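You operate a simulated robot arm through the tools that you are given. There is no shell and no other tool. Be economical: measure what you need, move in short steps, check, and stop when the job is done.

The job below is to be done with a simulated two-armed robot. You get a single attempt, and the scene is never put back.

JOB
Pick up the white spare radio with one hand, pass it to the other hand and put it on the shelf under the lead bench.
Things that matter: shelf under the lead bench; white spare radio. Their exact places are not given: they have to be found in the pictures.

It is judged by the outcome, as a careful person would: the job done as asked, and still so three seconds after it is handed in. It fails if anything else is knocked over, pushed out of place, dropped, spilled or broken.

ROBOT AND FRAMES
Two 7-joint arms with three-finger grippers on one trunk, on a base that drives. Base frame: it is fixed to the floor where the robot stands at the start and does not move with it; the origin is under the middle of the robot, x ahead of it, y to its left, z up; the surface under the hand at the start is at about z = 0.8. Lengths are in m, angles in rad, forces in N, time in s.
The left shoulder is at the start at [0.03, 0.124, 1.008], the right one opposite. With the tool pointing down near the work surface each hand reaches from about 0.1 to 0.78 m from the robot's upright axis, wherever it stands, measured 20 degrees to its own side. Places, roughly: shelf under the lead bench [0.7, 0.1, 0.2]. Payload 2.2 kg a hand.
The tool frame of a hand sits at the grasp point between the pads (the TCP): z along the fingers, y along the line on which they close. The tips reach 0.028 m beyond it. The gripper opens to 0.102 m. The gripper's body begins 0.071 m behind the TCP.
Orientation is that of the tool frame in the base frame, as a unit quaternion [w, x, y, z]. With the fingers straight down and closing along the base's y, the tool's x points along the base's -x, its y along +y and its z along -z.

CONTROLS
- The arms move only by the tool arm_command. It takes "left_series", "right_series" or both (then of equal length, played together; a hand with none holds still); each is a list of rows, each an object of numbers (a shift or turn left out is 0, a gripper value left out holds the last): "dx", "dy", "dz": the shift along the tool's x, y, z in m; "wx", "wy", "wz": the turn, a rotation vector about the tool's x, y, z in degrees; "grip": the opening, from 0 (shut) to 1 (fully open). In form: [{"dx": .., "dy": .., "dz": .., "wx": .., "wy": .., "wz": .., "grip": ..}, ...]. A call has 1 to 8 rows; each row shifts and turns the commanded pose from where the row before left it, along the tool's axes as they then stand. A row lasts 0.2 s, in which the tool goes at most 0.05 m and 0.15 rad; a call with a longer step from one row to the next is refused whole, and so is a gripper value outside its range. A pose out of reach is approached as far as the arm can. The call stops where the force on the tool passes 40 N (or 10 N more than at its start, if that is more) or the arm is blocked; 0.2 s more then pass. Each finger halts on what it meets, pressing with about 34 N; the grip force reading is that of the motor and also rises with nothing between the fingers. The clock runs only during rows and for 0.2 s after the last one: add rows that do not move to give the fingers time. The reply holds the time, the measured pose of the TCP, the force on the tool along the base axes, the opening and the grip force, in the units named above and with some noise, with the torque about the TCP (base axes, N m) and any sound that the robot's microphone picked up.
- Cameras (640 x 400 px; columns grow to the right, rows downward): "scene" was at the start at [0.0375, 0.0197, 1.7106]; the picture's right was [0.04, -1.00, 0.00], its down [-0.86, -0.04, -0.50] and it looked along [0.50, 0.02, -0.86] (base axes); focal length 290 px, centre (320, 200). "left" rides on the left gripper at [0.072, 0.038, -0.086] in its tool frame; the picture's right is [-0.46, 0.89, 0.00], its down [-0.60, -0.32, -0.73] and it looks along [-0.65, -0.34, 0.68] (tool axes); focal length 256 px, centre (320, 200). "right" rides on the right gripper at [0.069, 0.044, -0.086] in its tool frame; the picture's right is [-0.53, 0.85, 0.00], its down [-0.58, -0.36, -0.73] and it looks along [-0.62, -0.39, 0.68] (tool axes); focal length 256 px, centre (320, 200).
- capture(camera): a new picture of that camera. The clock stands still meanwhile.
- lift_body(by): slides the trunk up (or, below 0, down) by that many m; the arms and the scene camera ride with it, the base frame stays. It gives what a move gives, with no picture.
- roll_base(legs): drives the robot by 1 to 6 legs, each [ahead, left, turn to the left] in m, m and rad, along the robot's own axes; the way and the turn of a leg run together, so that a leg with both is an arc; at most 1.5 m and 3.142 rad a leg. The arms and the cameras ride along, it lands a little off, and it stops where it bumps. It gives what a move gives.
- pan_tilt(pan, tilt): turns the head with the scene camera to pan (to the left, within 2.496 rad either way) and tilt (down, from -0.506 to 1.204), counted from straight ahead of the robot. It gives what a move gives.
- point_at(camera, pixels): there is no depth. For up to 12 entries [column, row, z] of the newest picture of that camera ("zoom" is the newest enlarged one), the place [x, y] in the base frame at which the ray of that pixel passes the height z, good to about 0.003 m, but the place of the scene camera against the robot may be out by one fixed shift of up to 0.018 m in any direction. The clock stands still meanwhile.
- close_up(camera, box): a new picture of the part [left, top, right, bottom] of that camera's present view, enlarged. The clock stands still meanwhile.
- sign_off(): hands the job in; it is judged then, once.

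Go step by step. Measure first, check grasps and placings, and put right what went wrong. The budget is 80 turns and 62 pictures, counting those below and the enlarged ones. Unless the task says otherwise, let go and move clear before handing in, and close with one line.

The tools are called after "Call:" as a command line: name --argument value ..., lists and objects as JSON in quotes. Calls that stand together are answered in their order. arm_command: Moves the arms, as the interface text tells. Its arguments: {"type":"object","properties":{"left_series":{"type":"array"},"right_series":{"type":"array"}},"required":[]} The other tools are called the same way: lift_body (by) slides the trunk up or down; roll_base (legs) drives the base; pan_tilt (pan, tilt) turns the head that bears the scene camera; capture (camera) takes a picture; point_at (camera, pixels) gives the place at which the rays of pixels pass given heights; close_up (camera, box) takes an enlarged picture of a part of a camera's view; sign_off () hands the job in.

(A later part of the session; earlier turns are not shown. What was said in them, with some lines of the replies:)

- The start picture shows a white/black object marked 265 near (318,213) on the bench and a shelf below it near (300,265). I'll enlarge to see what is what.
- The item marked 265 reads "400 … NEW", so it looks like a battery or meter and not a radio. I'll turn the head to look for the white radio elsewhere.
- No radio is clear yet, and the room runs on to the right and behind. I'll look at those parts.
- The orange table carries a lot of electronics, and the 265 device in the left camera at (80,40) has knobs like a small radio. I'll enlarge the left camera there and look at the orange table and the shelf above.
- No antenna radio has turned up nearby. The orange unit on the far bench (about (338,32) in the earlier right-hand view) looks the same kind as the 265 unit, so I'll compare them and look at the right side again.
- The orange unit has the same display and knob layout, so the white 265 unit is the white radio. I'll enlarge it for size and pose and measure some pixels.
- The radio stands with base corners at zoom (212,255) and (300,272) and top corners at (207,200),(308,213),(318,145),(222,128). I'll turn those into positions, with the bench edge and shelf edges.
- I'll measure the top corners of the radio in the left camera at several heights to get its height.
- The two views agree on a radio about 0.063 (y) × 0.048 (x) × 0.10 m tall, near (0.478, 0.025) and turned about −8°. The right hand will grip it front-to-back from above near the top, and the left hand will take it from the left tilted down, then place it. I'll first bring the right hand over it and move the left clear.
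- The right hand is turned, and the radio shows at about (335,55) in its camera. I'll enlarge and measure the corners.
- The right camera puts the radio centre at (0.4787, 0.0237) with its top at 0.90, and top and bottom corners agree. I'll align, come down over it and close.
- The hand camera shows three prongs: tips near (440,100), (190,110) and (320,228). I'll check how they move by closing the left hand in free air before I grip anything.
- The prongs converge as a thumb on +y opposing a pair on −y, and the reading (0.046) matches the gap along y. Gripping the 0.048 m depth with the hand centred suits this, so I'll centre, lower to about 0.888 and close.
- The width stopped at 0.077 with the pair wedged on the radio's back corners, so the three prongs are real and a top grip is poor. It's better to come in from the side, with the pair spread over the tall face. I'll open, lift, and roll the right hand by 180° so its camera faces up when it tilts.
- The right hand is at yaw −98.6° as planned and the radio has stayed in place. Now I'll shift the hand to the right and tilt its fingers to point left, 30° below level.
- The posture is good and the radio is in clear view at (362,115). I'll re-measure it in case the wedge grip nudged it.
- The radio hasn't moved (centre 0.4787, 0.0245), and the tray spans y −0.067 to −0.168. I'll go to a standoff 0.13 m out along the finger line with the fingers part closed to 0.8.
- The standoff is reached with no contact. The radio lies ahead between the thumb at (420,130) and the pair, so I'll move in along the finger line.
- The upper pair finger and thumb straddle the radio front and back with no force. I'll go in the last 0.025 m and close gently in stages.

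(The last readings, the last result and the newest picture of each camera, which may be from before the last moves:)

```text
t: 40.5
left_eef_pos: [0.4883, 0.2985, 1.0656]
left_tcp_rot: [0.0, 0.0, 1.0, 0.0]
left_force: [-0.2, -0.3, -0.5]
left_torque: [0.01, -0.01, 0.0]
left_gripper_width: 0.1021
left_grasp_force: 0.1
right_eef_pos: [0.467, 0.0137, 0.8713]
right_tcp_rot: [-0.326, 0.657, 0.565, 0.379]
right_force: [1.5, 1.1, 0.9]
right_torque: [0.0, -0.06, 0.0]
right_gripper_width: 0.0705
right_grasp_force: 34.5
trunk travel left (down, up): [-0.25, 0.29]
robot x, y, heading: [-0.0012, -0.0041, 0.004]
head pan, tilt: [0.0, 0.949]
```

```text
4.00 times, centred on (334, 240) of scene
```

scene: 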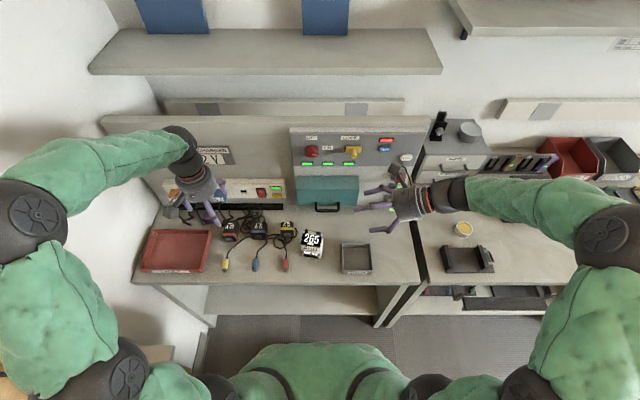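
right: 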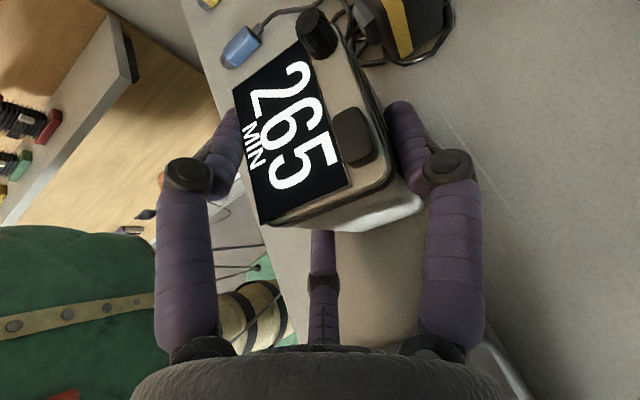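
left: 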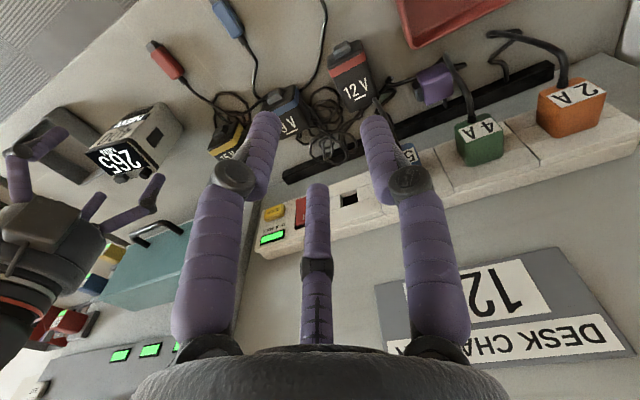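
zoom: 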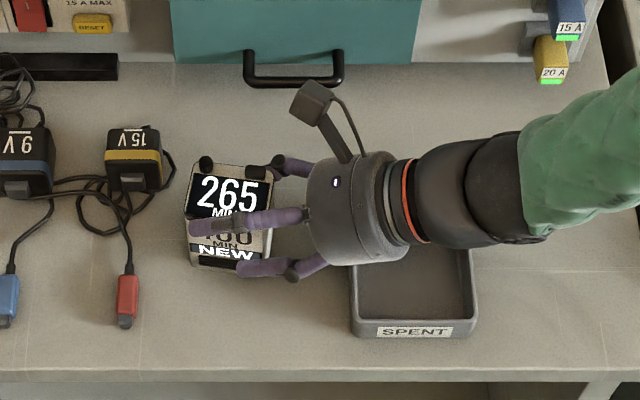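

The pair now rests on the front and the thumb on the back, with 34.5 N at 0.0705 m width (radio depth plus fingers). I'll tighten and try a small lift.

Call:
arm_command --right_series '[{"grip": 0.0}, {}, {"dx": 0.013, "dz": -0.0075}, {"dx": 0.013, "dz": -0.0075}, {"dx": 0.0173, "dz": -0.01}, {}, {}]'

Call:
capture --camera "right"

Call:
close_up --camera "scene" --box '[270, 180, 398, 280]'

```text
t: 42.1
left_eef_pos: [0.4862, 0.2989, 1.0658]
left_tcp_rot: [0.0, 0.0, 1.0, 0.0]
left_force: [-0.9, -0.9, 0.4]
left_torque: [0.01, 0.01, -0.01]
left_gripper_width: 0.1019
left_grasp_force: 0.1
right_eef_pos: [0.4651, 0.0167, 0.9211]
right_tcp_rot: [-0.326, 0.657, 0.564, 0.379]
right_force: [0.0, -0.5, -3.2]
right_torque: [-0.05, 0.04, 0.01]
right_gripper_width: 0.0702
right_grasp_force: 33.6
trunk travel left (down, up): [-0.25, 0.29]
robot x, y, heading: [-0.0007, 0.0018, -0.001]
head pan, tilt: [0.0, 0.949]
```

```text
25 pictures are left
```

right: 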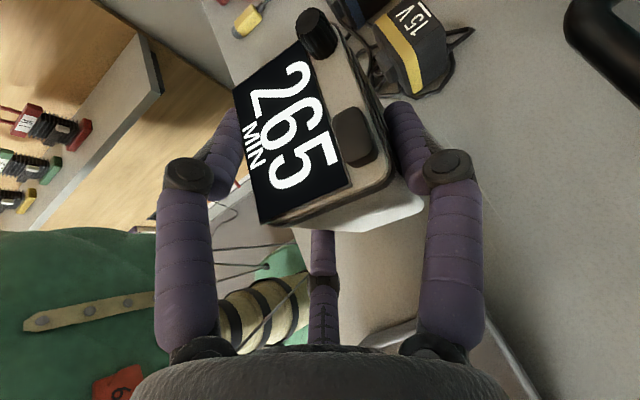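

```text
4.00 times, centred on (334, 230) of scene
```

zoom: 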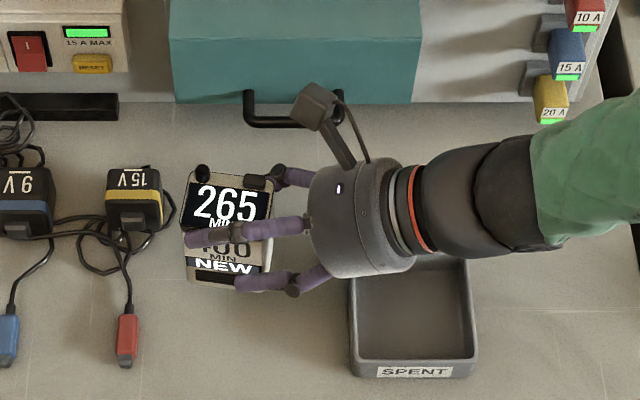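

The radio is firmly held (about 3 N load, same in-hand view). I'll raise it to about z 1.09 and turn it square to the robot for the hand-over.

Call:
arm_command --right_series '[{"dx": 0.0368, "dz": -0.02125}, {"dx": 0.0368, "dz": -0.02125}, {"dx": 0.0368, "dz": -0.02125}, {"dx": 0.0368, "dz": -0.02125}, {"wx": 3.75, "wz": -2.17}, {"wx": 3.75, "wz": -2.17}, {}]'

Call:
arm_command --left_series '[{"wz": 8.5}, {"wz": 8.5}, {"wz": 8.5}, {"wz": 8.5}, {"wz": 8.5}, {"wz": 8.5}, {"wz": 8.5}, {"wz": 8.5}]'

```text
t: 43.7
left_eef_pos: [0.4865, 0.2983, 1.0639]
left_tcp_rot: [0.0, 0.0, 1.0, 0.0]
left_force: [0.4, -0.2, 1.0]
left_torque: [-0.02, -0.01, -0.03]
left_gripper_width: 0.1023
left_grasp_force: 0.0
right_eef_pos: [0.4657, 0.0142, 1.0906]
right_tcp_rot: [-0.354, 0.612, 0.613, 0.353]
right_force: [-0.5, 0.3, -3.9]
right_torque: [-0.04, 0.01, 0.0]
right_gripper_width: 0.07
right_grasp_force: 33.4
trunk travel left (down, up): [-0.25, 0.29]
robot x, y, heading: [-0.0003, -0.0004, 0.001]
head pan, tilt: [0.0, 0.949]
```

```text
t: 45.5
left_eef_pos: [0.4877, 0.2987, 1.0653]
left_tcp_rot: [0.001, 0.56, 0.828, 0.0]
left_force: [0.3, 0.6, 0.7]
left_torque: [-0.01, 0.01, 0.03]
left_gripper_width: 0.1017
left_grasp_force: 0.1
right_eef_pos: [0.4661, 0.0149, 1.09]
right_tcp_rot: [-0.353, 0.613, 0.612, 0.354]
right_force: [0.7, 0.1, -3.0]
right_torque: [-0.02, 0.02, 0.03]
right_gripper_width: 0.0702
right_grasp_force: 34.2
trunk travel left (down, up): [-0.25, 0.29]
robot x, y, heading: [-0.0026, 0.0022, 0.0]
head pan, tilt: [0.0, 0.949]
```

The radio is square (right pose level as planned). I turned the left hand the wrong way; for camera-up from the left it needs yaw +90°, so I'll turn it back through home.

Call:
arm_command --left_series '[{"wz": -8.5}, {"wz": -8.5}, {"wz": -8.5}, {"wz": -8.5}, {"wz": -8.5}, {"wz": -8.5}, {"wz": -8.5}, {"wz": -8.5}]'

Call:
arm_command --left_series '[{"wz": -8.5}, {"wz": -8.5}, {"wz": -8.5}, {"wz": -8.5}, {"wz": -8.5}, {"wz": -8.5}, {"wz": -8.5}, {"wz": -8.5}]'

Call:
arm_command --left_series '[{"wz": -8.5}, {"wz": -8.5}, {"wz": -5}, {"wy": 8.5, "dx": -0.02}, {"wy": 8.5}, {"wy": 8.5}, {"wy": 8.5}, {"wy": 8.5}]'

Call:
capture --camera "scene"

```text
t: 47.3
left_eef_pos: [0.4873, 0.3002, 1.0652]
left_tcp_rot: [0.0, -0.002, 1.0, 0.001]
left_force: [0.1, 0.1, -0.8]
left_torque: [0.01, 0.02, -0.03]
left_gripper_width: 0.102
left_grasp_force: 0.1
right_eef_pos: [0.4673, 0.0135, 1.0892]
right_tcp_rot: [-0.354, 0.613, 0.612, 0.354]
right_force: [0.2, -0.2, -2.1]
right_torque: [-0.01, 0.01, 0.02]
right_gripper_width: 0.0699
right_grasp_force: 34.0
trunk travel left (down, up): [-0.25, 0.29]
robot x, y, heading: [-0.0014, 0.0022, 0.001]
head pan, tilt: [0.0, 0.949]
```

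```text
t: 49.1
left_eef_pos: [0.4866, 0.2986, 1.0667]
left_tcp_rot: [0.0, -0.56, 0.828, 0.001]
left_force: [-0.4, 0.1, -0.7]
left_torque: [-0.02, 0.0, 0.01]
left_gripper_width: 0.1019
left_grasp_force: 0.0
right_eef_pos: [0.4664, 0.0142, 1.0896]
right_tcp_rot: [-0.353, 0.613, 0.612, 0.354]
right_force: [0.1, 0.2, -3.1]
right_torque: [-0.06, 0.02, 0.04]
right_gripper_width: 0.0702
right_grasp_force: 34.2
trunk travel left (down, up): [-0.25, 0.29]
robot x, y, heading: [0.0006, 0.0015, 0.0]
head pan, tilt: [0.0, 0.949]
```

```text
t: 50.9
left_eef_pos: [0.4881, 0.3216, 1.0657]
left_tcp_rot: [0.258, 0.659, -0.658, 0.258]
left_force: [0.0, -0.2, 0.2]
left_torque: [0.02, 0.03, -0.02]
left_gripper_width: 0.102
left_grasp_force: 0.0
right_eef_pos: [0.4657, 0.0155, 1.0904]
right_tcp_rot: [-0.355, 0.612, 0.613, 0.353]
right_force: [0.2, 0.0, -2.7]
right_torque: [-0.08, 0.07, -0.02]
right_gripper_width: 0.0702
right_grasp_force: 33.8
trunk travel left (down, up): [-0.25, 0.29]
robot x, y, heading: [0.0, 0.0007, -0.002]
head pan, tilt: [0.0, 0.949]
```

```text
23 pictures are left
```

scene: 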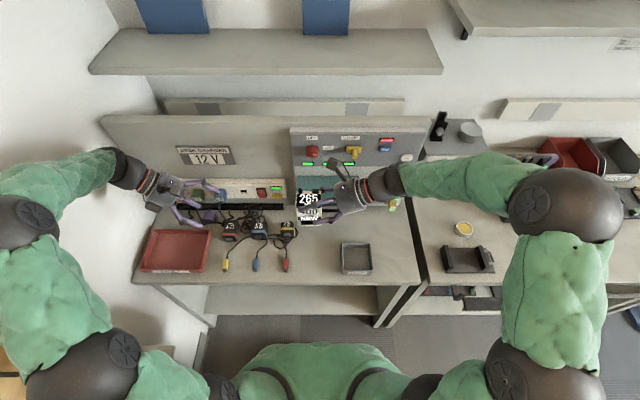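

The radio is held at centre ≈ (0.476, 0.027), bottom ≈ 1.019, and the left hand is half tilted. I'll bring it inward and finish its tilt to 5° below level.

Call:
arm_command --left_series '[{"dx": 0.0295, "dz": 0.027}, {"dx": 0.0295, "dz": 0.027}, {"wy": 8.5}, {"wy": 8.5}, {"wy": 8.5}, {"wy": 8.5}, {"wy": 8.5}, {"grip": 0.9}]'

Call:
capture --camera "left"

Call:
close_up --camera "scene" --box '[110, 110, 430, 310]'

```text
t: 52.7
left_eef_pos: [0.4873, 0.2398, 1.0665]
left_tcp_rot: [-0.478, -0.52, 0.521, -0.478]
left_force: [0.3, -0.2, -0.8]
left_torque: [0.03, -0.01, -0.02]
left_gripper_width: 0.0919
left_grasp_force: 0.1
right_eef_pos: [0.4657, 0.0138, 1.0906]
right_tcp_rot: [-0.354, 0.612, 0.613, 0.353]
right_force: [0.7, -0.4, -2.2]
right_torque: [0.01, 0.03, -0.01]
right_gripper_width: 0.0699
right_grasp_force: 34.3
trunk travel left (down, up): [-0.25, 0.29]
robot x, y, heading: [0.0025, -0.0021, 0.002]
head pan, tilt: [0.0, 0.949]
```

```text
22 pictures are left
```

left: 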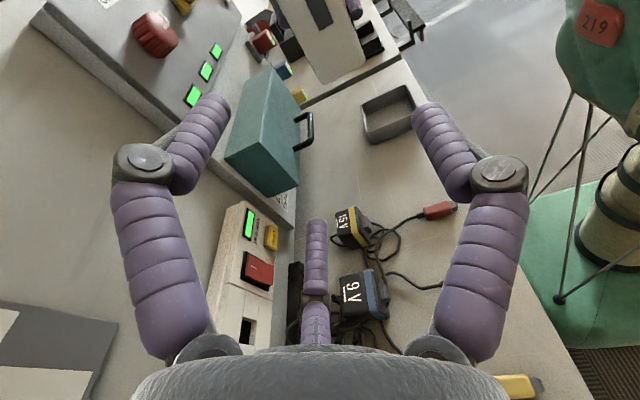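

```text
2.00 times, centred on (270, 210) of scene
```

zoom: 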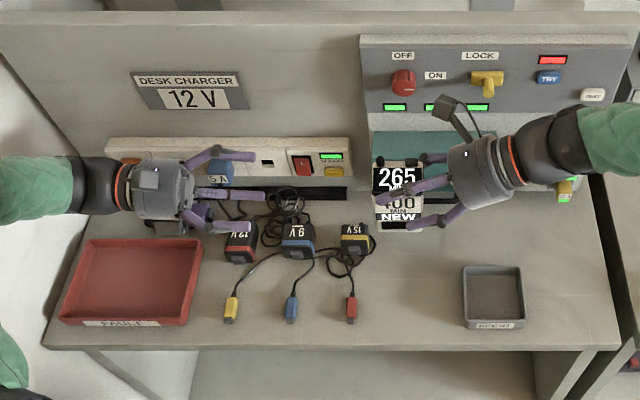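

The left hand is level and lined up with the radio's left side. I'll close to a near standoff and check with both cameras.

Call:
arm_command --left_series '[{"dx": 0.0097, "dy": 0.0004, "dz": 0.0325}, {"dx": 0.0097, "dy": 0.0004, "dz": 0.0325}, {"dx": 0.0097, "dy": 0.0005, "dz": 0.0326}, {}]'

Call:
capture --camera "left"

Call:
close_up --camera "scene" --box '[230, 150, 390, 250]'

```text
t: 53.7
left_eef_pos: [0.4864, 0.1396, 1.0866]
left_tcp_rot: [-0.479, -0.521, 0.521, -0.478]
left_force: [0.3, -0.2, -0.5]
left_torque: [-0.01, 0.01, 0.01]
left_gripper_width: 0.0919
left_grasp_force: 0.1
right_eef_pos: [0.4668, 0.0154, 1.0899]
right_tcp_rot: [-0.354, 0.612, 0.613, 0.353]
right_force: [0.4, 0.0, -2.8]
right_torque: [-0.05, 0.01, 0.01]
right_gripper_width: 0.0701
right_grasp_force: 34.0
trunk travel left (down, up): [-0.25, 0.29]
robot x, y, heading: [0.0002, 0.0026, 0.0]
head pan, tilt: [0.0, 0.949]
```

```text
20 pictures are left
```

left: 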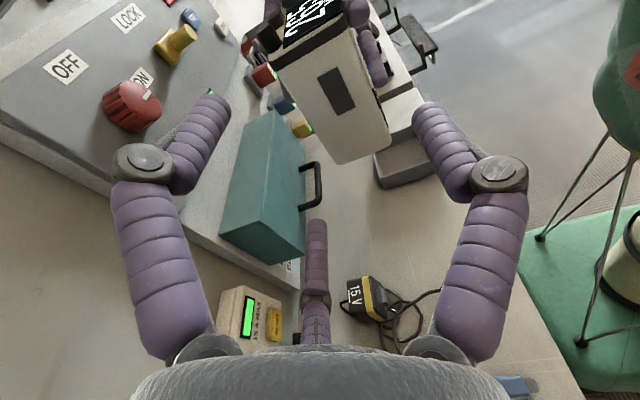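

```text
4.00 times, centred on (310, 200) of scene
```

zoom: 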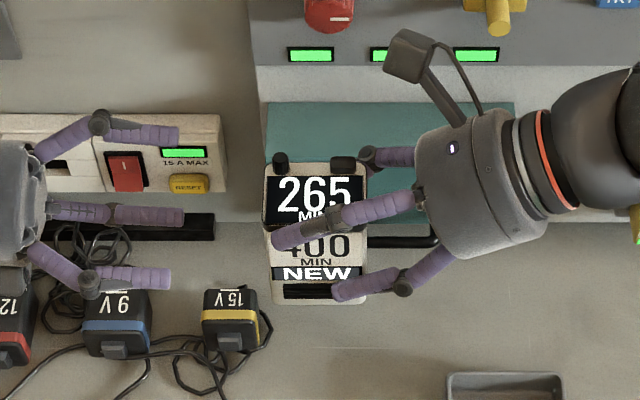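

Both hands are ready. I'll check the radio's bottom-left corners, (336,163) and (390,150), against the expected height and place.

Call:
point_at --camera "left" --pixels '[[336, 163, 1.019], [390, 150, 1.019], [336, 163, 1.01], [390, 150, 1.01], [336, 163, 1.028], [390, 150, 1.028]]'

```text
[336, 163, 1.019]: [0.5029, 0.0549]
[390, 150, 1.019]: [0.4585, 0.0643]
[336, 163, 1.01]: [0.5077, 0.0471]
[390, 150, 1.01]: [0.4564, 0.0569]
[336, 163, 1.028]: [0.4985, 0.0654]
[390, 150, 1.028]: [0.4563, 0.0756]
```

The corners agree with the expected pose (left face y ≈ 0.059, centre x ≈ 0.479). I'll slide the left hand in 0.091 m.

Call:
arm_command --left_series '[{"dy": -0.0026, "dz": 0.03}, {"dz": 0.03}, {"dz": 0.02}, {"dz": 0.011}, {}]'

Call:
capture --camera "left"

Call:
close_up --camera "scene" --box '[230, 150, 390, 250]'

```text
t: 54.9
left_eef_pos: [0.4883, 0.0485, 1.0779]
left_tcp_rot: [0.478, 0.521, -0.521, 0.478]
left_force: [-0.3, -0.4, 0.3]
left_torque: [0.01, 0.01, -0.03]
left_gripper_width: 0.0918
left_grasp_force: 0.1
right_eef_pos: [0.4661, 0.0144, 1.09]
right_tcp_rot: [-0.353, 0.613, 0.612, 0.354]
right_force: [-0.1, 1.0, -3.2]
right_torque: [-0.07, 0.04, -0.02]
right_gripper_width: 0.0699
right_grasp_force: 34.0
trunk travel left (down, up): [-0.25, 0.29]
robot x, y, heading: [0.0, -0.0018, -0.003]
head pan, tilt: [0.0, 0.949]
```

```text
18 pictures are left
```

left: 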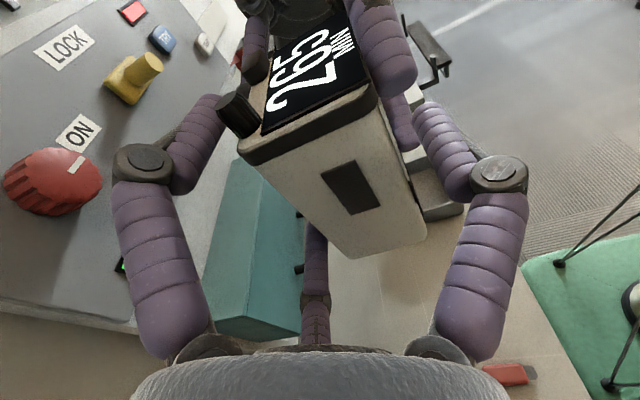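

```text
4.00 times, centred on (310, 200) of scene
```

zoom: 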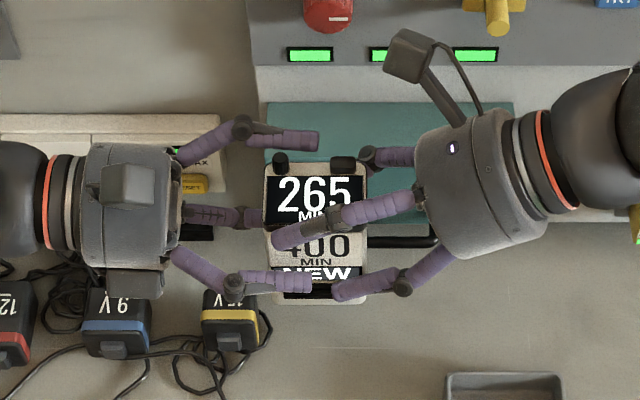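

The left thumb is in front and the pair is behind, clear of the right fingers (left thumb tip about (310,283), right lower tip about (335,293)). I'll close the left hand in stages.

Call:
arm_command --left_series '[{"grip": 0.8}, {}, {"grip": 0.7}, {}, {"grip": 0.6}, {}, {}]'

Call:
capture --camera "left"

Call:
close_up --camera "scene" --box '[230, 150, 390, 250]'

```text
t: 56.5
left_eef_pos: [0.4897, 0.0505, 1.0779]
left_tcp_rot: [-0.478, -0.522, 0.522, -0.477]
left_force: [-7.8, 5.2, 2.5]
left_torque: [-0.08, 0.32, -0.24]
left_gripper_width: 0.0703
left_grasp_force: 34.5
right_eef_pos: [0.4674, 0.0154, 1.091]
right_tcp_rot: [-0.353, 0.612, 0.613, 0.354]
right_force: [7.1, -4.7, -5.8]
right_torque: [-0.1, -0.33, -0.17]
right_gripper_width: 0.0702
right_grasp_force: 33.5
trunk travel left (down, up): [-0.25, 0.29]
robot x, y, heading: [-0.0008, -0.0029, -0.001]
head pan, tilt: [0.0, 0.949]
```

```text
16 pictures are left
```

left: 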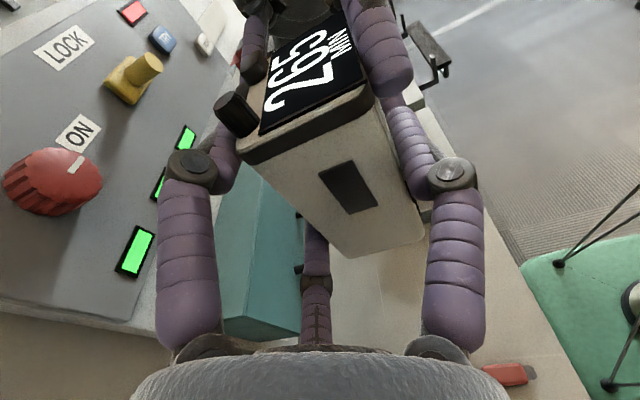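

```text
4.00 times, centred on (310, 200) of scene
```

zoom: 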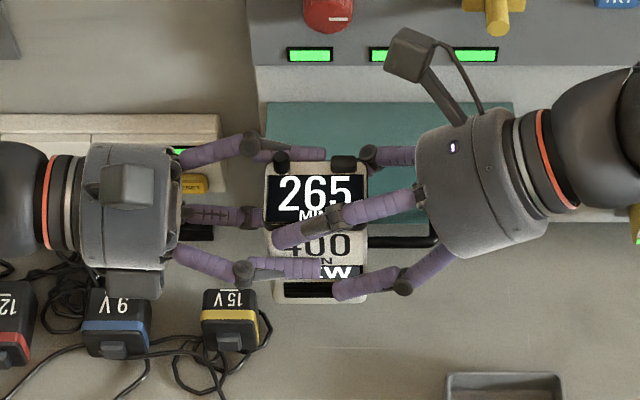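

The left width is 0.0703 at 34.5 N, the same as the right hand's grip, so it holds the radio itself. I'll tighten the left and open the right.

Call:
arm_command --left_series '[{"grip": 0.0}, {}, {}, {}, {}, {}]' --right_series '[{}, {}, {"grip": 0.8}, {}, {"grip": 0.95}, {}]'

Call:
close_up --camera "scene" --box '[230, 150, 390, 250]'

```text
t: 57.9
left_eef_pos: [0.4882, 0.0492, 1.0785]
left_tcp_rot: [-0.478, -0.521, 0.522, -0.477]
left_force: [0.7, 0.2, -0.1]
left_torque: [0.08, -0.09, 0.01]
left_gripper_width: 0.0702
left_grasp_force: 34.0
right_eef_pos: [0.467, 0.0149, 1.0911]
right_tcp_rot: [-0.353, 0.613, 0.613, 0.353]
right_force: [0.4, -0.3, 0.5]
right_torque: [-0.01, -0.03, -0.01]
right_gripper_width: 0.0966
right_grasp_force: 0.3
trunk travel left (down, up): [-0.25, 0.29]
robot x, y, heading: [0.0001, 0.0021, -0.0]
head pan, tilt: [0.0, 0.949]
```

```text
4.00 times, centred on (310, 200) of scene
```

zoom: 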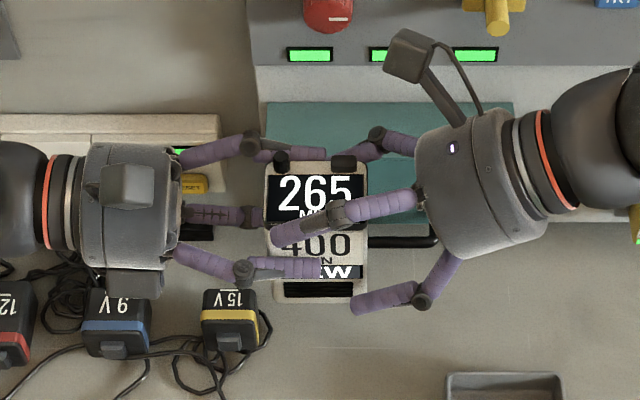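

The right hand is open. I'll back it out along its own finger line.

Call:
arm_command --right_series '[{"dz": -0.02}, {"dz": -0.03}, {"dz": -0.04}, {"dz": -0.04}, {"dz": -0.03}, {}]'

Call:
capture --camera "left"

Call:
capture --camera "scene"

```text
t: 59.3
left_eef_pos: [0.4887, 0.0501, 1.0784]
left_tcp_rot: [0.477, 0.522, -0.521, 0.478]
left_force: [-0.5, 0.0, 0.0]
left_torque: [0.04, -0.03, 0.05]
left_gripper_width: 0.0698
left_grasp_force: 33.8
right_eef_pos: [0.4665, -0.125, 1.1705]
right_tcp_rot: [-0.353, 0.612, 0.613, 0.353]
right_force: [0.1, -0.6, 0.1]
right_torque: [0.02, -0.01, -0.01]
right_gripper_width: 0.0968
right_grasp_force: 0.0
trunk travel left (down, up): [-0.25, 0.29]
robot x, y, heading: [-0.0016, 0.0004, -0.0]
head pan, tilt: [0.0, 0.949]
```

```text
13 pictures are left
```

left: 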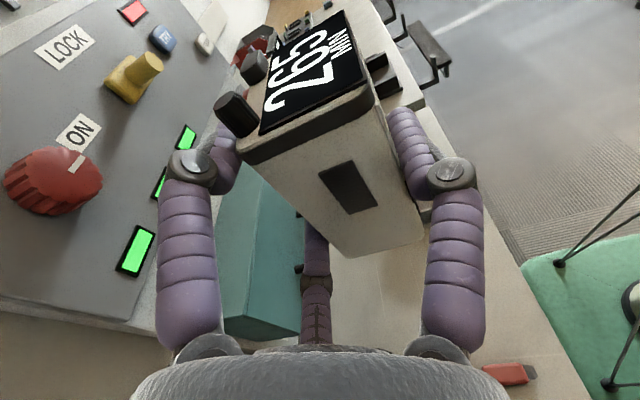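

```text
12 pictures are left
```

scene: 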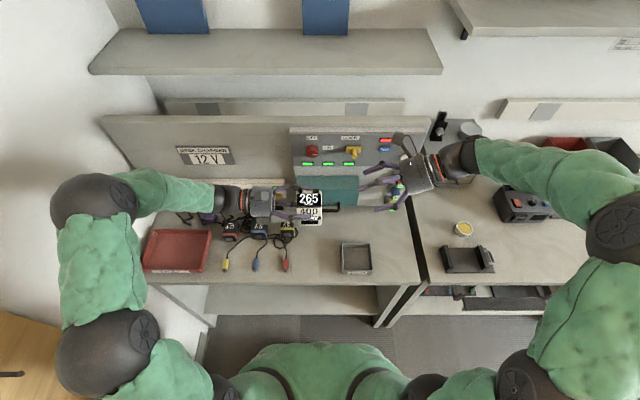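

The left hand alone holds the radio (0.0698 m, 33.8 N) and the right hand is clear. I'll move the right hand further off and back the base 0.3 m so the left arm has room to turn and go down in front of the bench.

Call:
arm_command --right_series '[{"dx": -0.019, "dz": -0.0325}, {"dx": -0.019, "dz": -0.0325}, {"dx": -0.019, "dz": -0.0325}, {"dx": -0.018, "dz": -0.0325}]'

Call:
roll_base --legs '[[-0.3, 0, 0]]'

```text
t: 60.3
left_eef_pos: [0.4897, 0.0481, 1.0793]
left_tcp_rot: [0.477, 0.522, -0.521, 0.478]
left_force: [-0.3, 0.1, 0.4]
left_torque: [0.07, -0.03, 0.04]
left_gripper_width: 0.0699
left_grasp_force: 33.9
right_eef_pos: [0.4681, -0.2745, 1.1703]
right_tcp_rot: [-0.354, 0.612, 0.613, 0.353]
right_force: [0.7, -0.2, -0.5]
right_torque: [0.03, 0.0, -0.02]
right_gripper_width: 0.0969
right_grasp_force: 0.2
trunk travel left (down, up): [-0.25, 0.29]
robot x, y, heading: [0.001, -0.0007, 0.0]
head pan, tilt: [0.0, 0.949]
```

```text
t: 62.4
left_eef_pos: [0.1868, 0.0487, 1.0793]
left_tcp_rot: [-0.478, -0.521, 0.522, -0.477]
left_force: [-0.8, 1.1, 0.2]
left_torque: [0.04, -0.04, 0.02]
left_gripper_width: 0.0703
left_grasp_force: 34.2
right_eef_pos: [0.1647, -0.2734, 1.1717]
right_tcp_rot: [-0.353, 0.613, 0.612, 0.355]
right_force: [-0.5, -0.3, 0.7]
right_torque: [-0.02, -0.01, -0.02]
right_gripper_width: 0.0969
right_grasp_force: 0.0
trunk travel left (down, up): [-0.25, 0.29]
robot x, y, heading: [-0.3031, 0.0007, -0.0]
head pan, tilt: [0.0, 0.949]
```

The base is at x −0.303. Now I'll shift the left hand out and forward a little, then turn it to point ahead.

Call:
arm_command --left_series '[{"dy": -0.017, "dz": -0.034}, {"dy": -0.017, "dz": -0.034}, {"dy": -0.017, "dz": -0.034}, {"wx": 8.15, "wz": -0.71}, {"wx": 8.15, "wz": -0.71}, {"wx": 8.15, "wz": -0.71}, {"wx": 8.15, "wz": -0.71}, {"wx": 8.15, "wz": -0.71}]'

Call:
arm_command --left_series '[{"wx": 8.15, "wz": -0.71}, {"wx": 8.15, "wz": -0.71}, {"wx": 8.15, "wz": -0.71}, {"wx": 8.15, "wz": -0.71}, {"wx": 8.15, "wz": -0.71}, {"wx": 8.15, "wz": -0.71}, {}]'

Call:
capture --camera "scene"

```text
t: 64.2
left_eef_pos: [0.2385, 0.1499, 1.0876]
left_tcp_rot: [0.28, 0.67, -0.307, 0.615]
left_force: [0.4, 0.0, -2.5]
left_torque: [0.1, 0.03, 0.03]
left_gripper_width: 0.0698
left_grasp_force: 33.9
right_eef_pos: [0.1655, -0.2736, 1.1709]
right_tcp_rot: [-0.354, 0.612, 0.612, 0.354]
right_force: [0.3, 1.0, -0.2]
right_torque: [0.0, 0.0, -0.01]
right_gripper_width: 0.097
right_grasp_force: 0.1
trunk travel left (down, up): [-0.25, 0.29]
robot x, y, heading: [-0.3018, 0.0037, -0.003]
head pan, tilt: [0.0, 0.949]
```

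```text
t: 65.8
left_eef_pos: [0.2301, 0.2119, 1.0753]
left_tcp_rot: [0.013, 0.736, -0.013, 0.677]
left_force: [0.5, 0.5, -2.5]
left_torque: [0.0, 0.08, -0.01]
left_gripper_width: 0.0697
left_grasp_force: 33.8
left hand out of reach, approached as far as the arm can: row 5, 6
right_eef_pos: [0.1658, -0.2748, 1.1698]
right_tcp_rot: [-0.354, 0.612, 0.612, 0.353]
right_force: [-0.1, -0.1, 0.0]
right_torque: [0.01, 0.03, 0.01]
right_gripper_width: 0.097
right_grasp_force: 0.0
trunk travel left (down, up): [-0.25, 0.29]
robot x, y, heading: [-0.3, -0.0041, 0.002]
head pan, tilt: [0.0, 0.949]
```

```text
11 pictures are left
```

scene: 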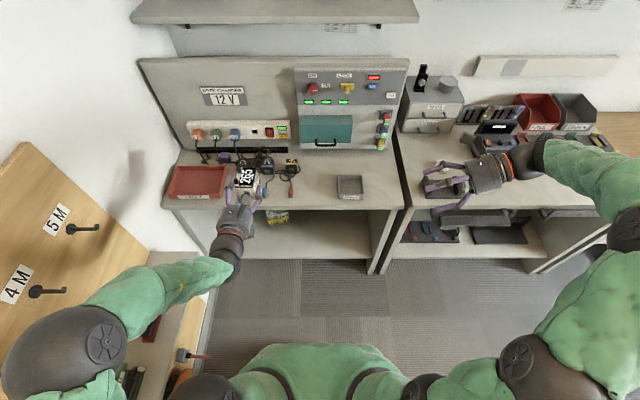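

The hand points ahead now; reach limits let y drift to 0.21. Something sits on the shelf at about (277,216), and the elbow is near the left counter. I'll shift the base to the right and look at the shelf closely.

Call:
roll_base --legs '[[0, -0.2, 0]]'

Call:
close_up --camera "scene" --box '[130, 160, 386, 320]'

```text
t: 67.3
left_eef_pos: [0.2277, 0.0108, 1.0763]
left_tcp_rot: [0.013, 0.735, -0.013, 0.678]
left_force: [0.3, -0.4, -2.5]
left_torque: [0.05, 0.09, 0.07]
left_gripper_width: 0.0699
left_grasp_force: 33.9
right_eef_pos: [0.1652, -0.4751, 1.1703]
right_tcp_rot: [-0.354, 0.613, 0.611, 0.354]
right_force: [0.1, -0.5, -0.3]
right_torque: [0.06, 0.02, -0.01]
right_gripper_width: 0.0967
right_grasp_force: 0.1
trunk travel left (down, up): [-0.25, 0.29]
robot x, y, heading: [-0.3002, -0.1999, -0.003]
head pan, tilt: [0.0, 0.949]
```

```text
2.50 times, centred on (258, 240) of scene
```

zoom: 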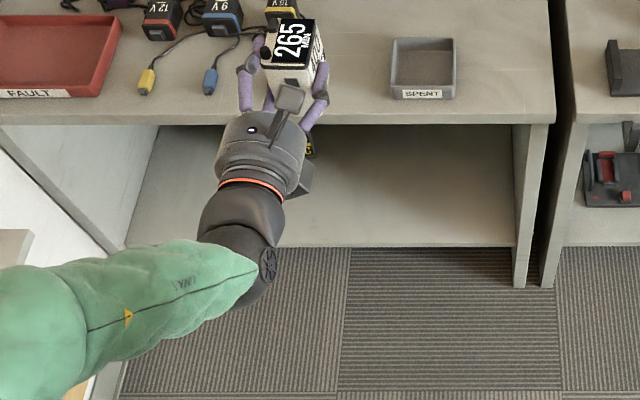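

Call:
point_at --camera "zoom" --pixels '[[130, 246, 0.2], [515, 244, 0.2], [310, 145, 0.2], [312, 155, 0.2], [300, 122, 0.8], [510, 122, 0.8], [520, 290, 0.0], [95, 248, 0.0], [400, 130, 0.2]]'

Call:
lift_body --by -0.25

```text
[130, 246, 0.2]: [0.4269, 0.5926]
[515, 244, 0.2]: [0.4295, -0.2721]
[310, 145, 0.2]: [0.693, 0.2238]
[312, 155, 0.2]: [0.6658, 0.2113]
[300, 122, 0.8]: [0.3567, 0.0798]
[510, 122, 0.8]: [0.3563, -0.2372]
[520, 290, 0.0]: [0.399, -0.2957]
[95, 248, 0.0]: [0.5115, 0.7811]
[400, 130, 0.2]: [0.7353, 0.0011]
```

```text
t: 69.9
left_eef_pos: [0.2285, 0.0137, 0.8268]
left_tcp_rot: [0.014, 0.735, -0.013, 0.678]
left_force: [0.4, -0.4, -3.2]
left_torque: [0.04, 0.1, 0.01]
left_gripper_width: 0.0698
left_grasp_force: 34.3
right_eef_pos: [0.1648, -0.4748, 0.9196]
right_tcp_rot: [-0.354, 0.612, 0.613, 0.353]
right_force: [-0.3, 0.5, 0.7]
right_torque: [-0.01, 0.01, -0.01]
right_gripper_width: 0.097
right_grasp_force: 0.0
trunk travel left (down, up): [0.0, 0.54]
robot x, y, heading: [-0.2999, -0.1981, -0.002]
head pan, tilt: [0.0, 0.949]
```

The shelf front edge is x ≈ 0.43 with y from −0.27 to 0.59, and the item on it is at about (0.68, 0.22), so a spot near (0.53, 0.0) is free. I'll lower the left hand in front of the bench.

Call:
arm_command --left_series '[{"dx": -0.03, "dz": 0.0026}, {"dx": -0.04, "dz": 0.0035}, {"dx": -0.04, "dz": 0.0035}, {"dx": -0.04, "dz": 0.0035}, {"dx": -0.04, "dz": 0.0035}, {}]'

Call:
arm_command --left_series '[{"dx": -0.04, "dz": 0.0035}, {"dx": -0.04, "dz": 0.0035}, {"dx": -0.04, "dz": 0.0035}, {"dx": -0.04, "dz": 0.0035}, {"dx": -0.04, "dz": 0.0035}, {}]'

Call:
capture --camera "scene"

```text
t: 71.3
left_eef_pos: [0.2286, 0.0122, 0.6367]
left_tcp_rot: [0.013, 0.735, -0.013, 0.678]
left_force: [0.0, -0.5, -3.0]
left_torque: [0.06, 0.05, -0.04]
left_gripper_width: 0.0703
left_grasp_force: 34.3
right_eef_pos: [0.1645, -0.4733, 0.9205]
right_tcp_rot: [-0.353, 0.613, 0.612, 0.354]
right_force: [0.0, 0.2, -1.2]
right_torque: [0.01, 0.01, 0.01]
right_gripper_width: 0.0968
right_grasp_force: 0.2
trunk travel left (down, up): [0.0, 0.54]
robot x, y, heading: [-0.3055, -0.2036, -0.001]
head pan, tilt: [0.0, 0.949]
```

```text
t: 72.7
left_eef_pos: [0.2311, 0.0129, 0.4345]
left_tcp_rot: [0.013, 0.735, -0.013, 0.678]
left_force: [0.5, -0.3, -3.7]
left_torque: [0.06, 0.08, 0.0]
left_gripper_width: 0.0702
left_grasp_force: 33.9
right_eef_pos: [0.1645, -0.4755, 0.9208]
right_tcp_rot: [-0.353, 0.613, 0.612, 0.354]
right_force: [0.1, -0.2, -0.6]
right_torque: [-0.01, 0.03, -0.03]
right_gripper_width: 0.0967
right_grasp_force: 0.1
trunk travel left (down, up): [0.0, 0.54]
robot x, y, heading: [-0.3012, -0.1978, -0.002]
head pan, tilt: [0.0, 0.949]
```

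```text
9 pictures are left
```

scene: 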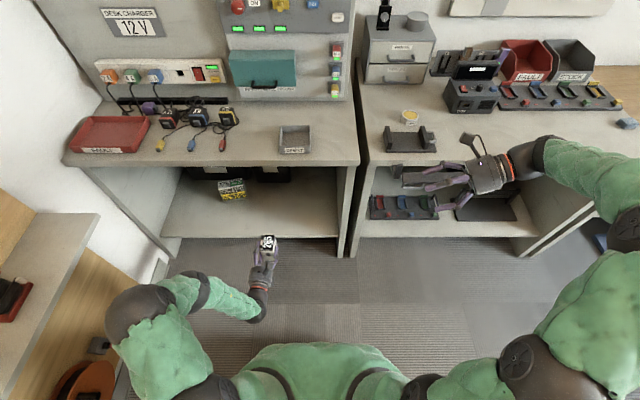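

The radio is in front of the shelf at (267,245) and the shelf's free area is at its right half. I'll lower a bit more and drive ahead 0.2 m.

Call:
arm_command --left_series '[{"dx": -0.035, "dz": 0.003}, {"dx": -0.035, "dz": 0.003}, {"dx": -0.03, "dz": 0.0026}, {}]'

Call:
roll_base --legs '[[0.2, 0, 0]]'

Call:
capture --camera "scene"

```text
t: 73.7
left_eef_pos: [0.2316, 0.0101, 0.3348]
left_tcp_rot: [0.013, 0.735, -0.012, 0.677]
left_force: [-0.7, -1.0, -3.3]
left_torque: [0.01, 0.03, 0.02]
left_gripper_width: 0.07
left_grasp_force: 33.7
right_eef_pos: [0.165, -0.4745, 0.9198]
right_tcp_rot: [-0.353, 0.613, 0.612, 0.354]
right_force: [-0.1, -0.1, 0.1]
right_torque: [-0.02, -0.01, 0.01]
right_gripper_width: 0.097
right_grasp_force: 0.1
trunk travel left (down, up): [0.0, 0.54]
robot x, y, heading: [-0.3006, -0.1961, -0.003]
head pan, tilt: [0.0, 0.949]
```

```text
t: 75.3
left_eef_pos: [0.4315, 0.0109, 0.3348]
left_tcp_rot: [0.013, 0.735, -0.012, 0.678]
left_force: [-0.2, -0.7, -2.8]
left_torque: [0.0, 0.08, 0.0]
left_gripper_width: 0.0699
left_grasp_force: 34.1
right_eef_pos: [0.3645, -0.4753, 0.9196]
right_tcp_rot: [-0.353, 0.613, 0.611, 0.354]
right_force: [-0.1, -0.2, 0.2]
right_torque: [0.01, 0.03, -0.01]
right_gripper_width: 0.0969
right_grasp_force: 0.1
trunk travel left (down, up): [0.0, 0.54]
robot x, y, heading: [-0.1055, -0.2029, -0.004]
head pan, tilt: [0.0, 0.949]
```

```text
8 pictures are left
```

scene: 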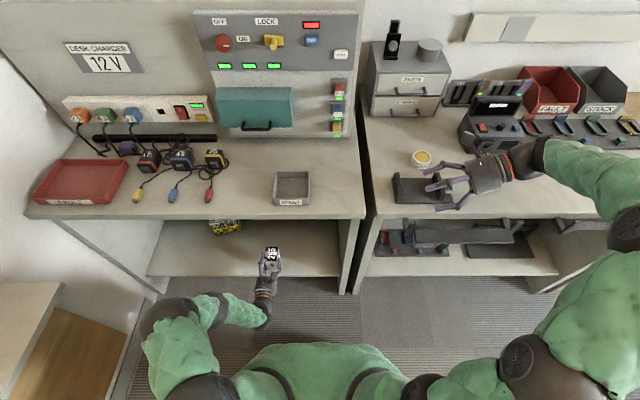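

All is clear; the radio is now just inside the bench edge at (270,255). I'll extend the arm 0.12 m further over the shelf, keeping the height.

Call:
arm_command --left_series '[{"dx": 0.0026, "dz": 0.03}, {"dx": 0.0026, "dz": 0.03}, {"dx": 0.0026, "dz": 0.03}, {"dx": 0.0026, "dz": 0.03}, {}]'

Call:
capture --camera "left"

```text
t: 76.5
left_eef_pos: [0.5517, 0.0055, 0.3359]
left_tcp_rot: [0.013, 0.735, -0.012, 0.678]
left_force: [0.0, 1.3, -2.5]
left_torque: [0.02, 0.09, 0.02]
left_gripper_width: 0.0699
left_grasp_force: 34.2
right_eef_pos: [0.3639, -0.4739, 0.9201]
right_tcp_rot: [-0.354, 0.612, 0.612, 0.354]
right_force: [0.2, -0.2, -0.1]
right_torque: [-0.01, 0.01, 0.01]
right_gripper_width: 0.0972
right_grasp_force: 0.0
trunk travel left (down, up): [0.0, 0.54]
robot x, y, heading: [-0.0985, -0.1963, -0.002]
head pan, tilt: [0.0, 0.949]
```

```text
7 pictures are left
```

left: 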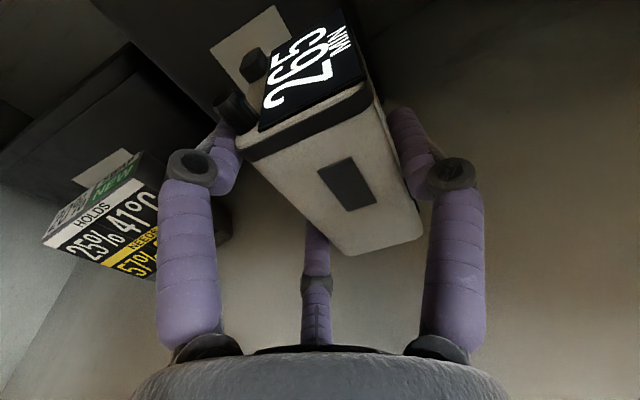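

The radio is over the shelf with free floor under it; boxes stand further back and left. I'll lower in small steps, watching the force.

Call:
arm_command --left_series '[{"dx": -0.025, "dz": 0.0022}, {"dx": -0.02, "dz": 0.0017}, {"dx": -0.01, "dz": 0.0009}, {}]'

Call:
capture --camera "left"

```text
t: 77.5
left_eef_pos: [0.5387, 0.0082, 0.3041]
left_tcp_rot: [0.013, 0.735, -0.012, 0.678]
left_force: [-0.3, 0.2, -3.4]
left_torque: [0.05, 0.08, 0.04]
left_gripper_width: 0.0701
left_grasp_force: 35.0
left hand out of reach, approached as far as the arm can: row 2, 3
right_eef_pos: [0.3634, -0.4747, 0.9203]
right_tcp_rot: [-0.354, 0.612, 0.613, 0.353]
right_force: [-0.1, 0.4, 0.7]
right_torque: [-0.01, 0.0, -0.03]
right_gripper_width: 0.097
right_grasp_force: 0.0
trunk travel left (down, up): [0.0, 0.54]
robot x, y, heading: [-0.102, -0.2016, -0.006]
head pan, tilt: [0.0, 0.949]
```

```text
6 pictures are left
```

left: 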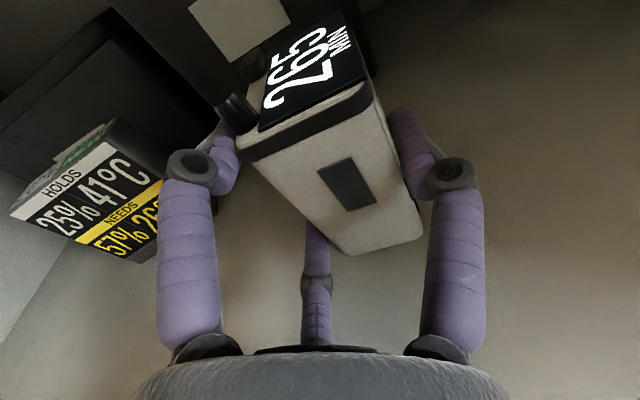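

The arm hit its reach limit at x 0.539, z 0.304, with no contact. I'll pull the hand back a little, raise the right hand for clearance and drive the base 0.06 m closer.

Call:
arm_command --left_series '[{"dz": -0.027, "dx": -0.0023}, {"dz": -0.027, "dx": -0.0023}, {"dz": -0.026, "dx": -0.0023}, {}]' --right_series '[{"dx": 0.03, "dz": -0.017}, {"dx": 0.03, "dz": -0.017}, {"dx": 0.03, "dz": -0.017}, {}]'

Call:
roll_base --legs '[[0.06, 0, 0]]'

```text
t: 78.5
left_eef_pos: [0.4592, 0.0135, 0.3051]
left_tcp_rot: [0.013, 0.735, -0.012, 0.678]
left_force: [0.3, 0.9, -3.6]
left_torque: [0.02, 0.07, 0.0]
left_gripper_width: 0.0701
left_grasp_force: 33.6
right_eef_pos: [0.3648, -0.4741, 1.0237]
right_tcp_rot: [-0.353, 0.613, 0.612, 0.354]
right_force: [-0.4, -0.8, 0.6]
right_torque: [-0.03, 0.0, -0.01]
right_gripper_width: 0.0968
right_grasp_force: 0.1
trunk travel left (down, up): [0.0, 0.54]
robot x, y, heading: [-0.0999, -0.197, -0.005]
head pan, tilt: [0.0, 0.949]
```

```text
t: 79.5
left_eef_pos: [0.5172, 0.0128, 0.303]
left_tcp_rot: [0.013, 0.736, -0.013, 0.677]
left_force: [0.0, 0.4, -3.2]
left_torque: [0.04, 0.09, 0.0]
left_gripper_width: 0.0697
left_grasp_force: 34.2
right_eef_pos: [0.4255, -0.4745, 1.0233]
right_tcp_rot: [-0.354, 0.613, 0.612, 0.353]
right_force: [0.9, 0.5, 0.4]
right_torque: [0.02, 0.0, 0.02]
right_gripper_width: 0.0969
right_grasp_force: 0.1
trunk travel left (down, up): [0.0, 0.54]
robot x, y, heading: [-0.0419, -0.1981, -0.004]
head pan, tilt: [0.0, 0.949]
```

The TCP is at (0.517, 0.013, 0.303), so the radio bottom is about 0.243. I'll lower in 1 cm steps.

Call:
arm_command --left_series '[{"dx": -0.01, "dz": 0.0009}, {"dx": -0.01, "dz": 0.0009}, {"dx": -0.01, "dz": 0.0009}, {}]'

Call:
arm_command --left_series '[{"dx": -0.005, "dz": 0.0004}, {"dx": -0.004, "dz": 0.0003}, {}]'

```text
t: 80.5
left_eef_pos: [0.5213, 0.0136, 0.2783]
left_tcp_rot: [0.013, 0.731, -0.015, 0.682]
left_force: [3.4, -6.9, 29.6]
left_torque: [-0.79, 0.16, 0.02]
left_gripper_width: 0.0703
left_grasp_force: 33.5
right_eef_pos: [0.4232, -0.4761, 1.0238]
right_tcp_rot: [-0.353, 0.613, 0.612, 0.355]
right_force: [0.2, -0.4, 0.0]
right_torque: [-0.01, 0.01, -0.01]
right_gripper_width: 0.0968
right_grasp_force: 0.0
trunk travel left (down, up): [0.0, 0.54]
robot x, y, heading: [-0.0436, -0.2013, -0.001]
head pan, tilt: [0.0, 0.949]
```

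```text
t: 80.9
left_eef_pos: [0.5219, 0.0139, 0.2771]
left_tcp_rot: [0.013, 0.728, -0.014, 0.685]
left_force: [-15.0, -1.3, 32.6]
left_torque: [-0.54, 4.15, -0.1]
left_gripper_width: 0.0702
left_grasp_force: 34.1
left hand out of reach, approached as far as the arm can: row 2
right_eef_pos: [0.4227, -0.476, 1.0239]
right_tcp_rot: [-0.354, 0.613, 0.612, 0.354]
right_force: [0.0, -0.6, -0.4]
right_torque: [0.01, 0.01, -0.04]
right_gripper_width: 0.097
right_grasp_force: 0.1
trunk travel left (down, up): [0.0, 0.54]
robot x, y, heading: [-0.0429, -0.1998, -0.004]
head pan, tilt: [0.0, 0.949]
stopped in row 2 (left hand): the force on the tool passed its limit at 57 N (the readings are from after the stop); the commanded pose is now the measured one
```

Contact came at z ≈ 0.279, the first time near the TCP (radio or fingers), and the extra push was too much. I'll ease up a few millimetres and look.

Call:
arm_command --left_series '[{"dx": 0.004}, {}]'

Call:
capture --camera "left"

```text
t: 81.5
left_eef_pos: [0.5221, 0.0152, 0.2781]
left_tcp_rot: [0.014, 0.731, -0.015, 0.682]
left_force: [-0.7, -0.3, -3.2]
left_torque: [0.0, 0.05, -0.02]
left_gripper_width: 0.0702
left_grasp_force: 33.8
right_eef_pos: [0.4246, -0.474, 1.0241]
right_tcp_rot: [-0.353, 0.613, 0.612, 0.354]
right_force: [0.5, -0.1, 0.1]
right_torque: [-0.02, 0.0, 0.01]
right_gripper_width: 0.0968
right_grasp_force: 0.2
trunk travel left (down, up): [0.0, 0.54]
robot x, y, heading: [-0.0432, -0.2007, -0.005]
head pan, tilt: [0.0, 0.949]
```

```text
5 pictures are left
```

left: 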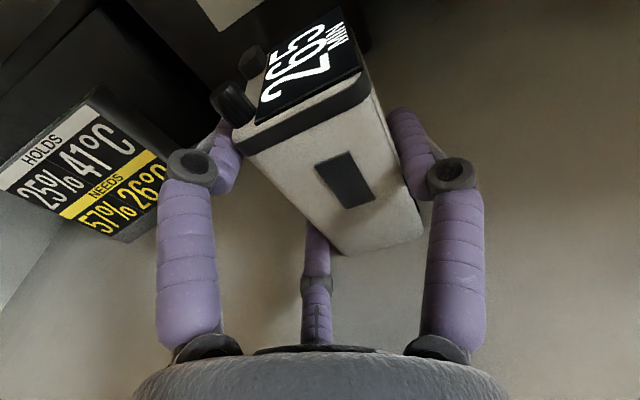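

Force shows only the radio's weight again (−3.2 N). The contact torque pointed to the radio's rear bottom edge, so it was nose-up by about 1°. I'll correct the pitch and lower 2 mm at a time.

Call:
arm_command --left_series '[{"wy": -1.0}, {"dx": -0.001}, {}]'

Call:
arm_command --left_series '[{"dx": -0.0015}, {}]'

```text
t: 82.3
left_eef_pos: [0.5214, 0.0149, 0.2775]
left_tcp_rot: [0.013, 0.736, -0.015, 0.677]
left_force: [0.6, -0.7, -1.5]
left_torque: [-0.09, -0.09, 0.01]
left_gripper_width: 0.0698
left_grasp_force: 33.6
right_eef_pos: [0.4258, -0.4741, 1.0235]
right_tcp_rot: [-0.354, 0.613, 0.611, 0.354]
right_force: [0.7, -0.6, 0.3]
right_torque: [0.0, 0.02, -0.01]
right_gripper_width: 0.097
right_grasp_force: 0.1
trunk travel left (down, up): [0.0, 0.54]
robot x, y, heading: [-0.0409, -0.2034, -0.001]
head pan, tilt: [0.0, 0.949]
```

```text
t: 82.9
left_eef_pos: [0.523, 0.0146, 0.2772]
left_tcp_rot: [0.012, 0.735, -0.014, 0.678]
left_force: [-2.2, -1.9, 11.4]
left_torque: [-0.59, -0.65, -0.13]
left_gripper_width: 0.0703
left_grasp_force: 34.7
right_eef_pos: [0.4243, -0.4754, 1.0234]
right_tcp_rot: [-0.352, 0.614, 0.611, 0.354]
right_force: [-0.5, 0.1, -0.1]
right_torque: [-0.01, -0.01, -0.01]
right_gripper_width: 0.0968
right_grasp_force: 0.1
trunk travel left (down, up): [0.0, 0.54]
robot x, y, heading: [-0.0448, -0.2007, -0.004]
head pan, tilt: [0.0, 0.949]
```

The radio now bears on the shelf (about 14 N, front bottom edge), within a millimetre of flat. I'll ease 0.5 mm, open only to 0.79 so the lower finger doesn't strike the shelf, and check.

Call:
arm_command --left_series '[{"dx": 0.001}, {"grip": 0.73}, {"grip": 0.76}, {"grip": 0.79}, {}, {}]'

Call:
capture --camera "left"

```text
t: 84.3
left_eef_pos: [0.5225, 0.014, 0.2765]
left_tcp_rot: [0.012, 0.736, -0.013, 0.677]
left_force: [-0.2, 0.7, 0.0]
left_torque: [0.02, 0.01, 0.03]
left_gripper_width: 0.0808
left_grasp_force: 0.0
right_eef_pos: [0.4243, -0.4746, 1.023]
right_tcp_rot: [-0.353, 0.614, 0.612, 0.353]
right_force: [-0.3, 0.1, -0.1]
right_torque: [-0.02, -0.01, -0.02]
right_gripper_width: 0.0968
right_grasp_force: 0.1
trunk travel left (down, up): [0.0, 0.54]
robot x, y, heading: [-0.0457, -0.1995, -0.007]
head pan, tilt: [0.0, 0.949]
```

```text
4 pictures are left
```

left: 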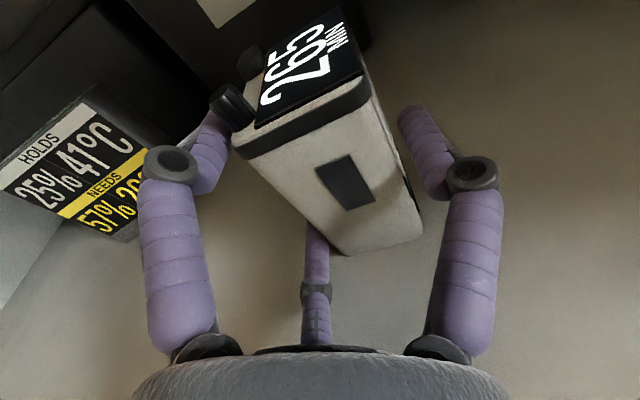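

The radio stands on its own; the pair side (about (210,160)) is closer to it than the thumb. I'll shift the hand 4 mm toward the pair side and back straight out.

Call:
arm_command --left_series '[{"dy": -0.004}, {"dz": -0.015}, {"dz": -0.02}, {"dz": -0.025}, {"dz": -0.03}, {"dz": -0.03}, {}]'

Call:
capture --camera "left"

```text
t: 85.9
left_eef_pos: [0.4021, 0.0241, 0.2871]
left_tcp_rot: [0.012, 0.736, -0.014, 0.677]
left_force: [-0.2, 0.2, 0.3]
left_torque: [0.03, 0.01, 0.03]
left_gripper_width: 0.0809
left_grasp_force: 0.1
right_eef_pos: [0.4251, -0.4735, 1.0232]
right_tcp_rot: [-0.354, 0.613, 0.612, 0.354]
right_force: [0.7, 0.5, 0.0]
right_torque: [-0.01, 0.02, 0.01]
right_gripper_width: 0.0968
right_grasp_force: 0.0
trunk travel left (down, up): [0.0, 0.54]
robot x, y, heading: [-0.0409, -0.1975, -0.004]
head pan, tilt: [0.0, 0.949]
```

```text
3 pictures are left
```

left: 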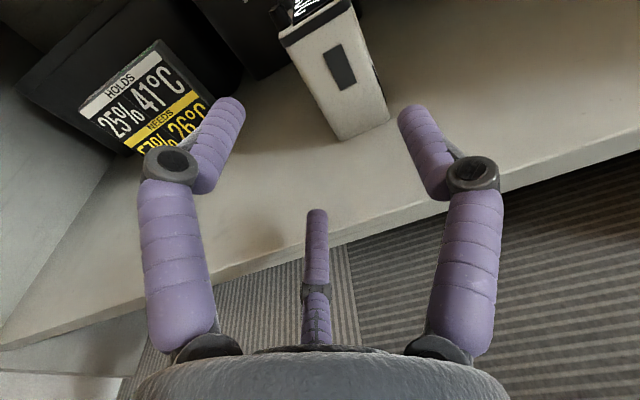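

The radio stands upright on the shelf at (340,80), well back from the edge, and the hand is clear. I'll back the base off 0.25 m and take one last look.

Call:
roll_base --legs '[[-0.25, 0, 0]]'

Call:
capture --camera "scene"

```text
t: 87.8
left_eef_pos: [0.1527, 0.0231, 0.2884]
left_tcp_rot: [0.012, 0.736, -0.014, 0.677]
left_force: [0.0, -0.6, 1.2]
left_torque: [0.02, 0.03, 0.01]
left_gripper_width: 0.0806
left_grasp_force: 0.0
right_eef_pos: [0.173, -0.474, 1.0242]
right_tcp_rot: [-0.353, 0.613, 0.611, 0.354]
right_force: [0.2, 0.2, 0.7]
right_torque: [-0.02, 0.0, -0.03]
right_gripper_width: 0.0969
right_grasp_force: 0.1
trunk travel left (down, up): [0.0, 0.54]
robot x, y, heading: [-0.2935, -0.1986, -0.004]
head pan, tilt: [0.0, 0.949]
```

```text
2 pictures are left
```

scene: 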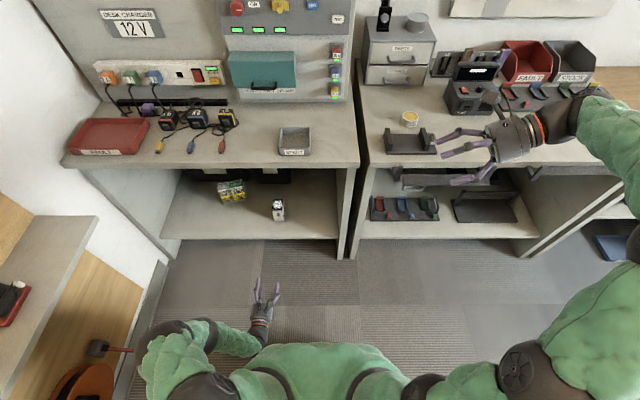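

The radio stands on the shelf at (278,210), both hands are clear, and everything else looks as it was. I'm handing in.

Call:
sign_off

```text
The job is handed in.
```

The white radio was picked up with the right hand, passed to the left and set upright on the shelf under the lead bench. In the last picture nothing else looks disturbed.
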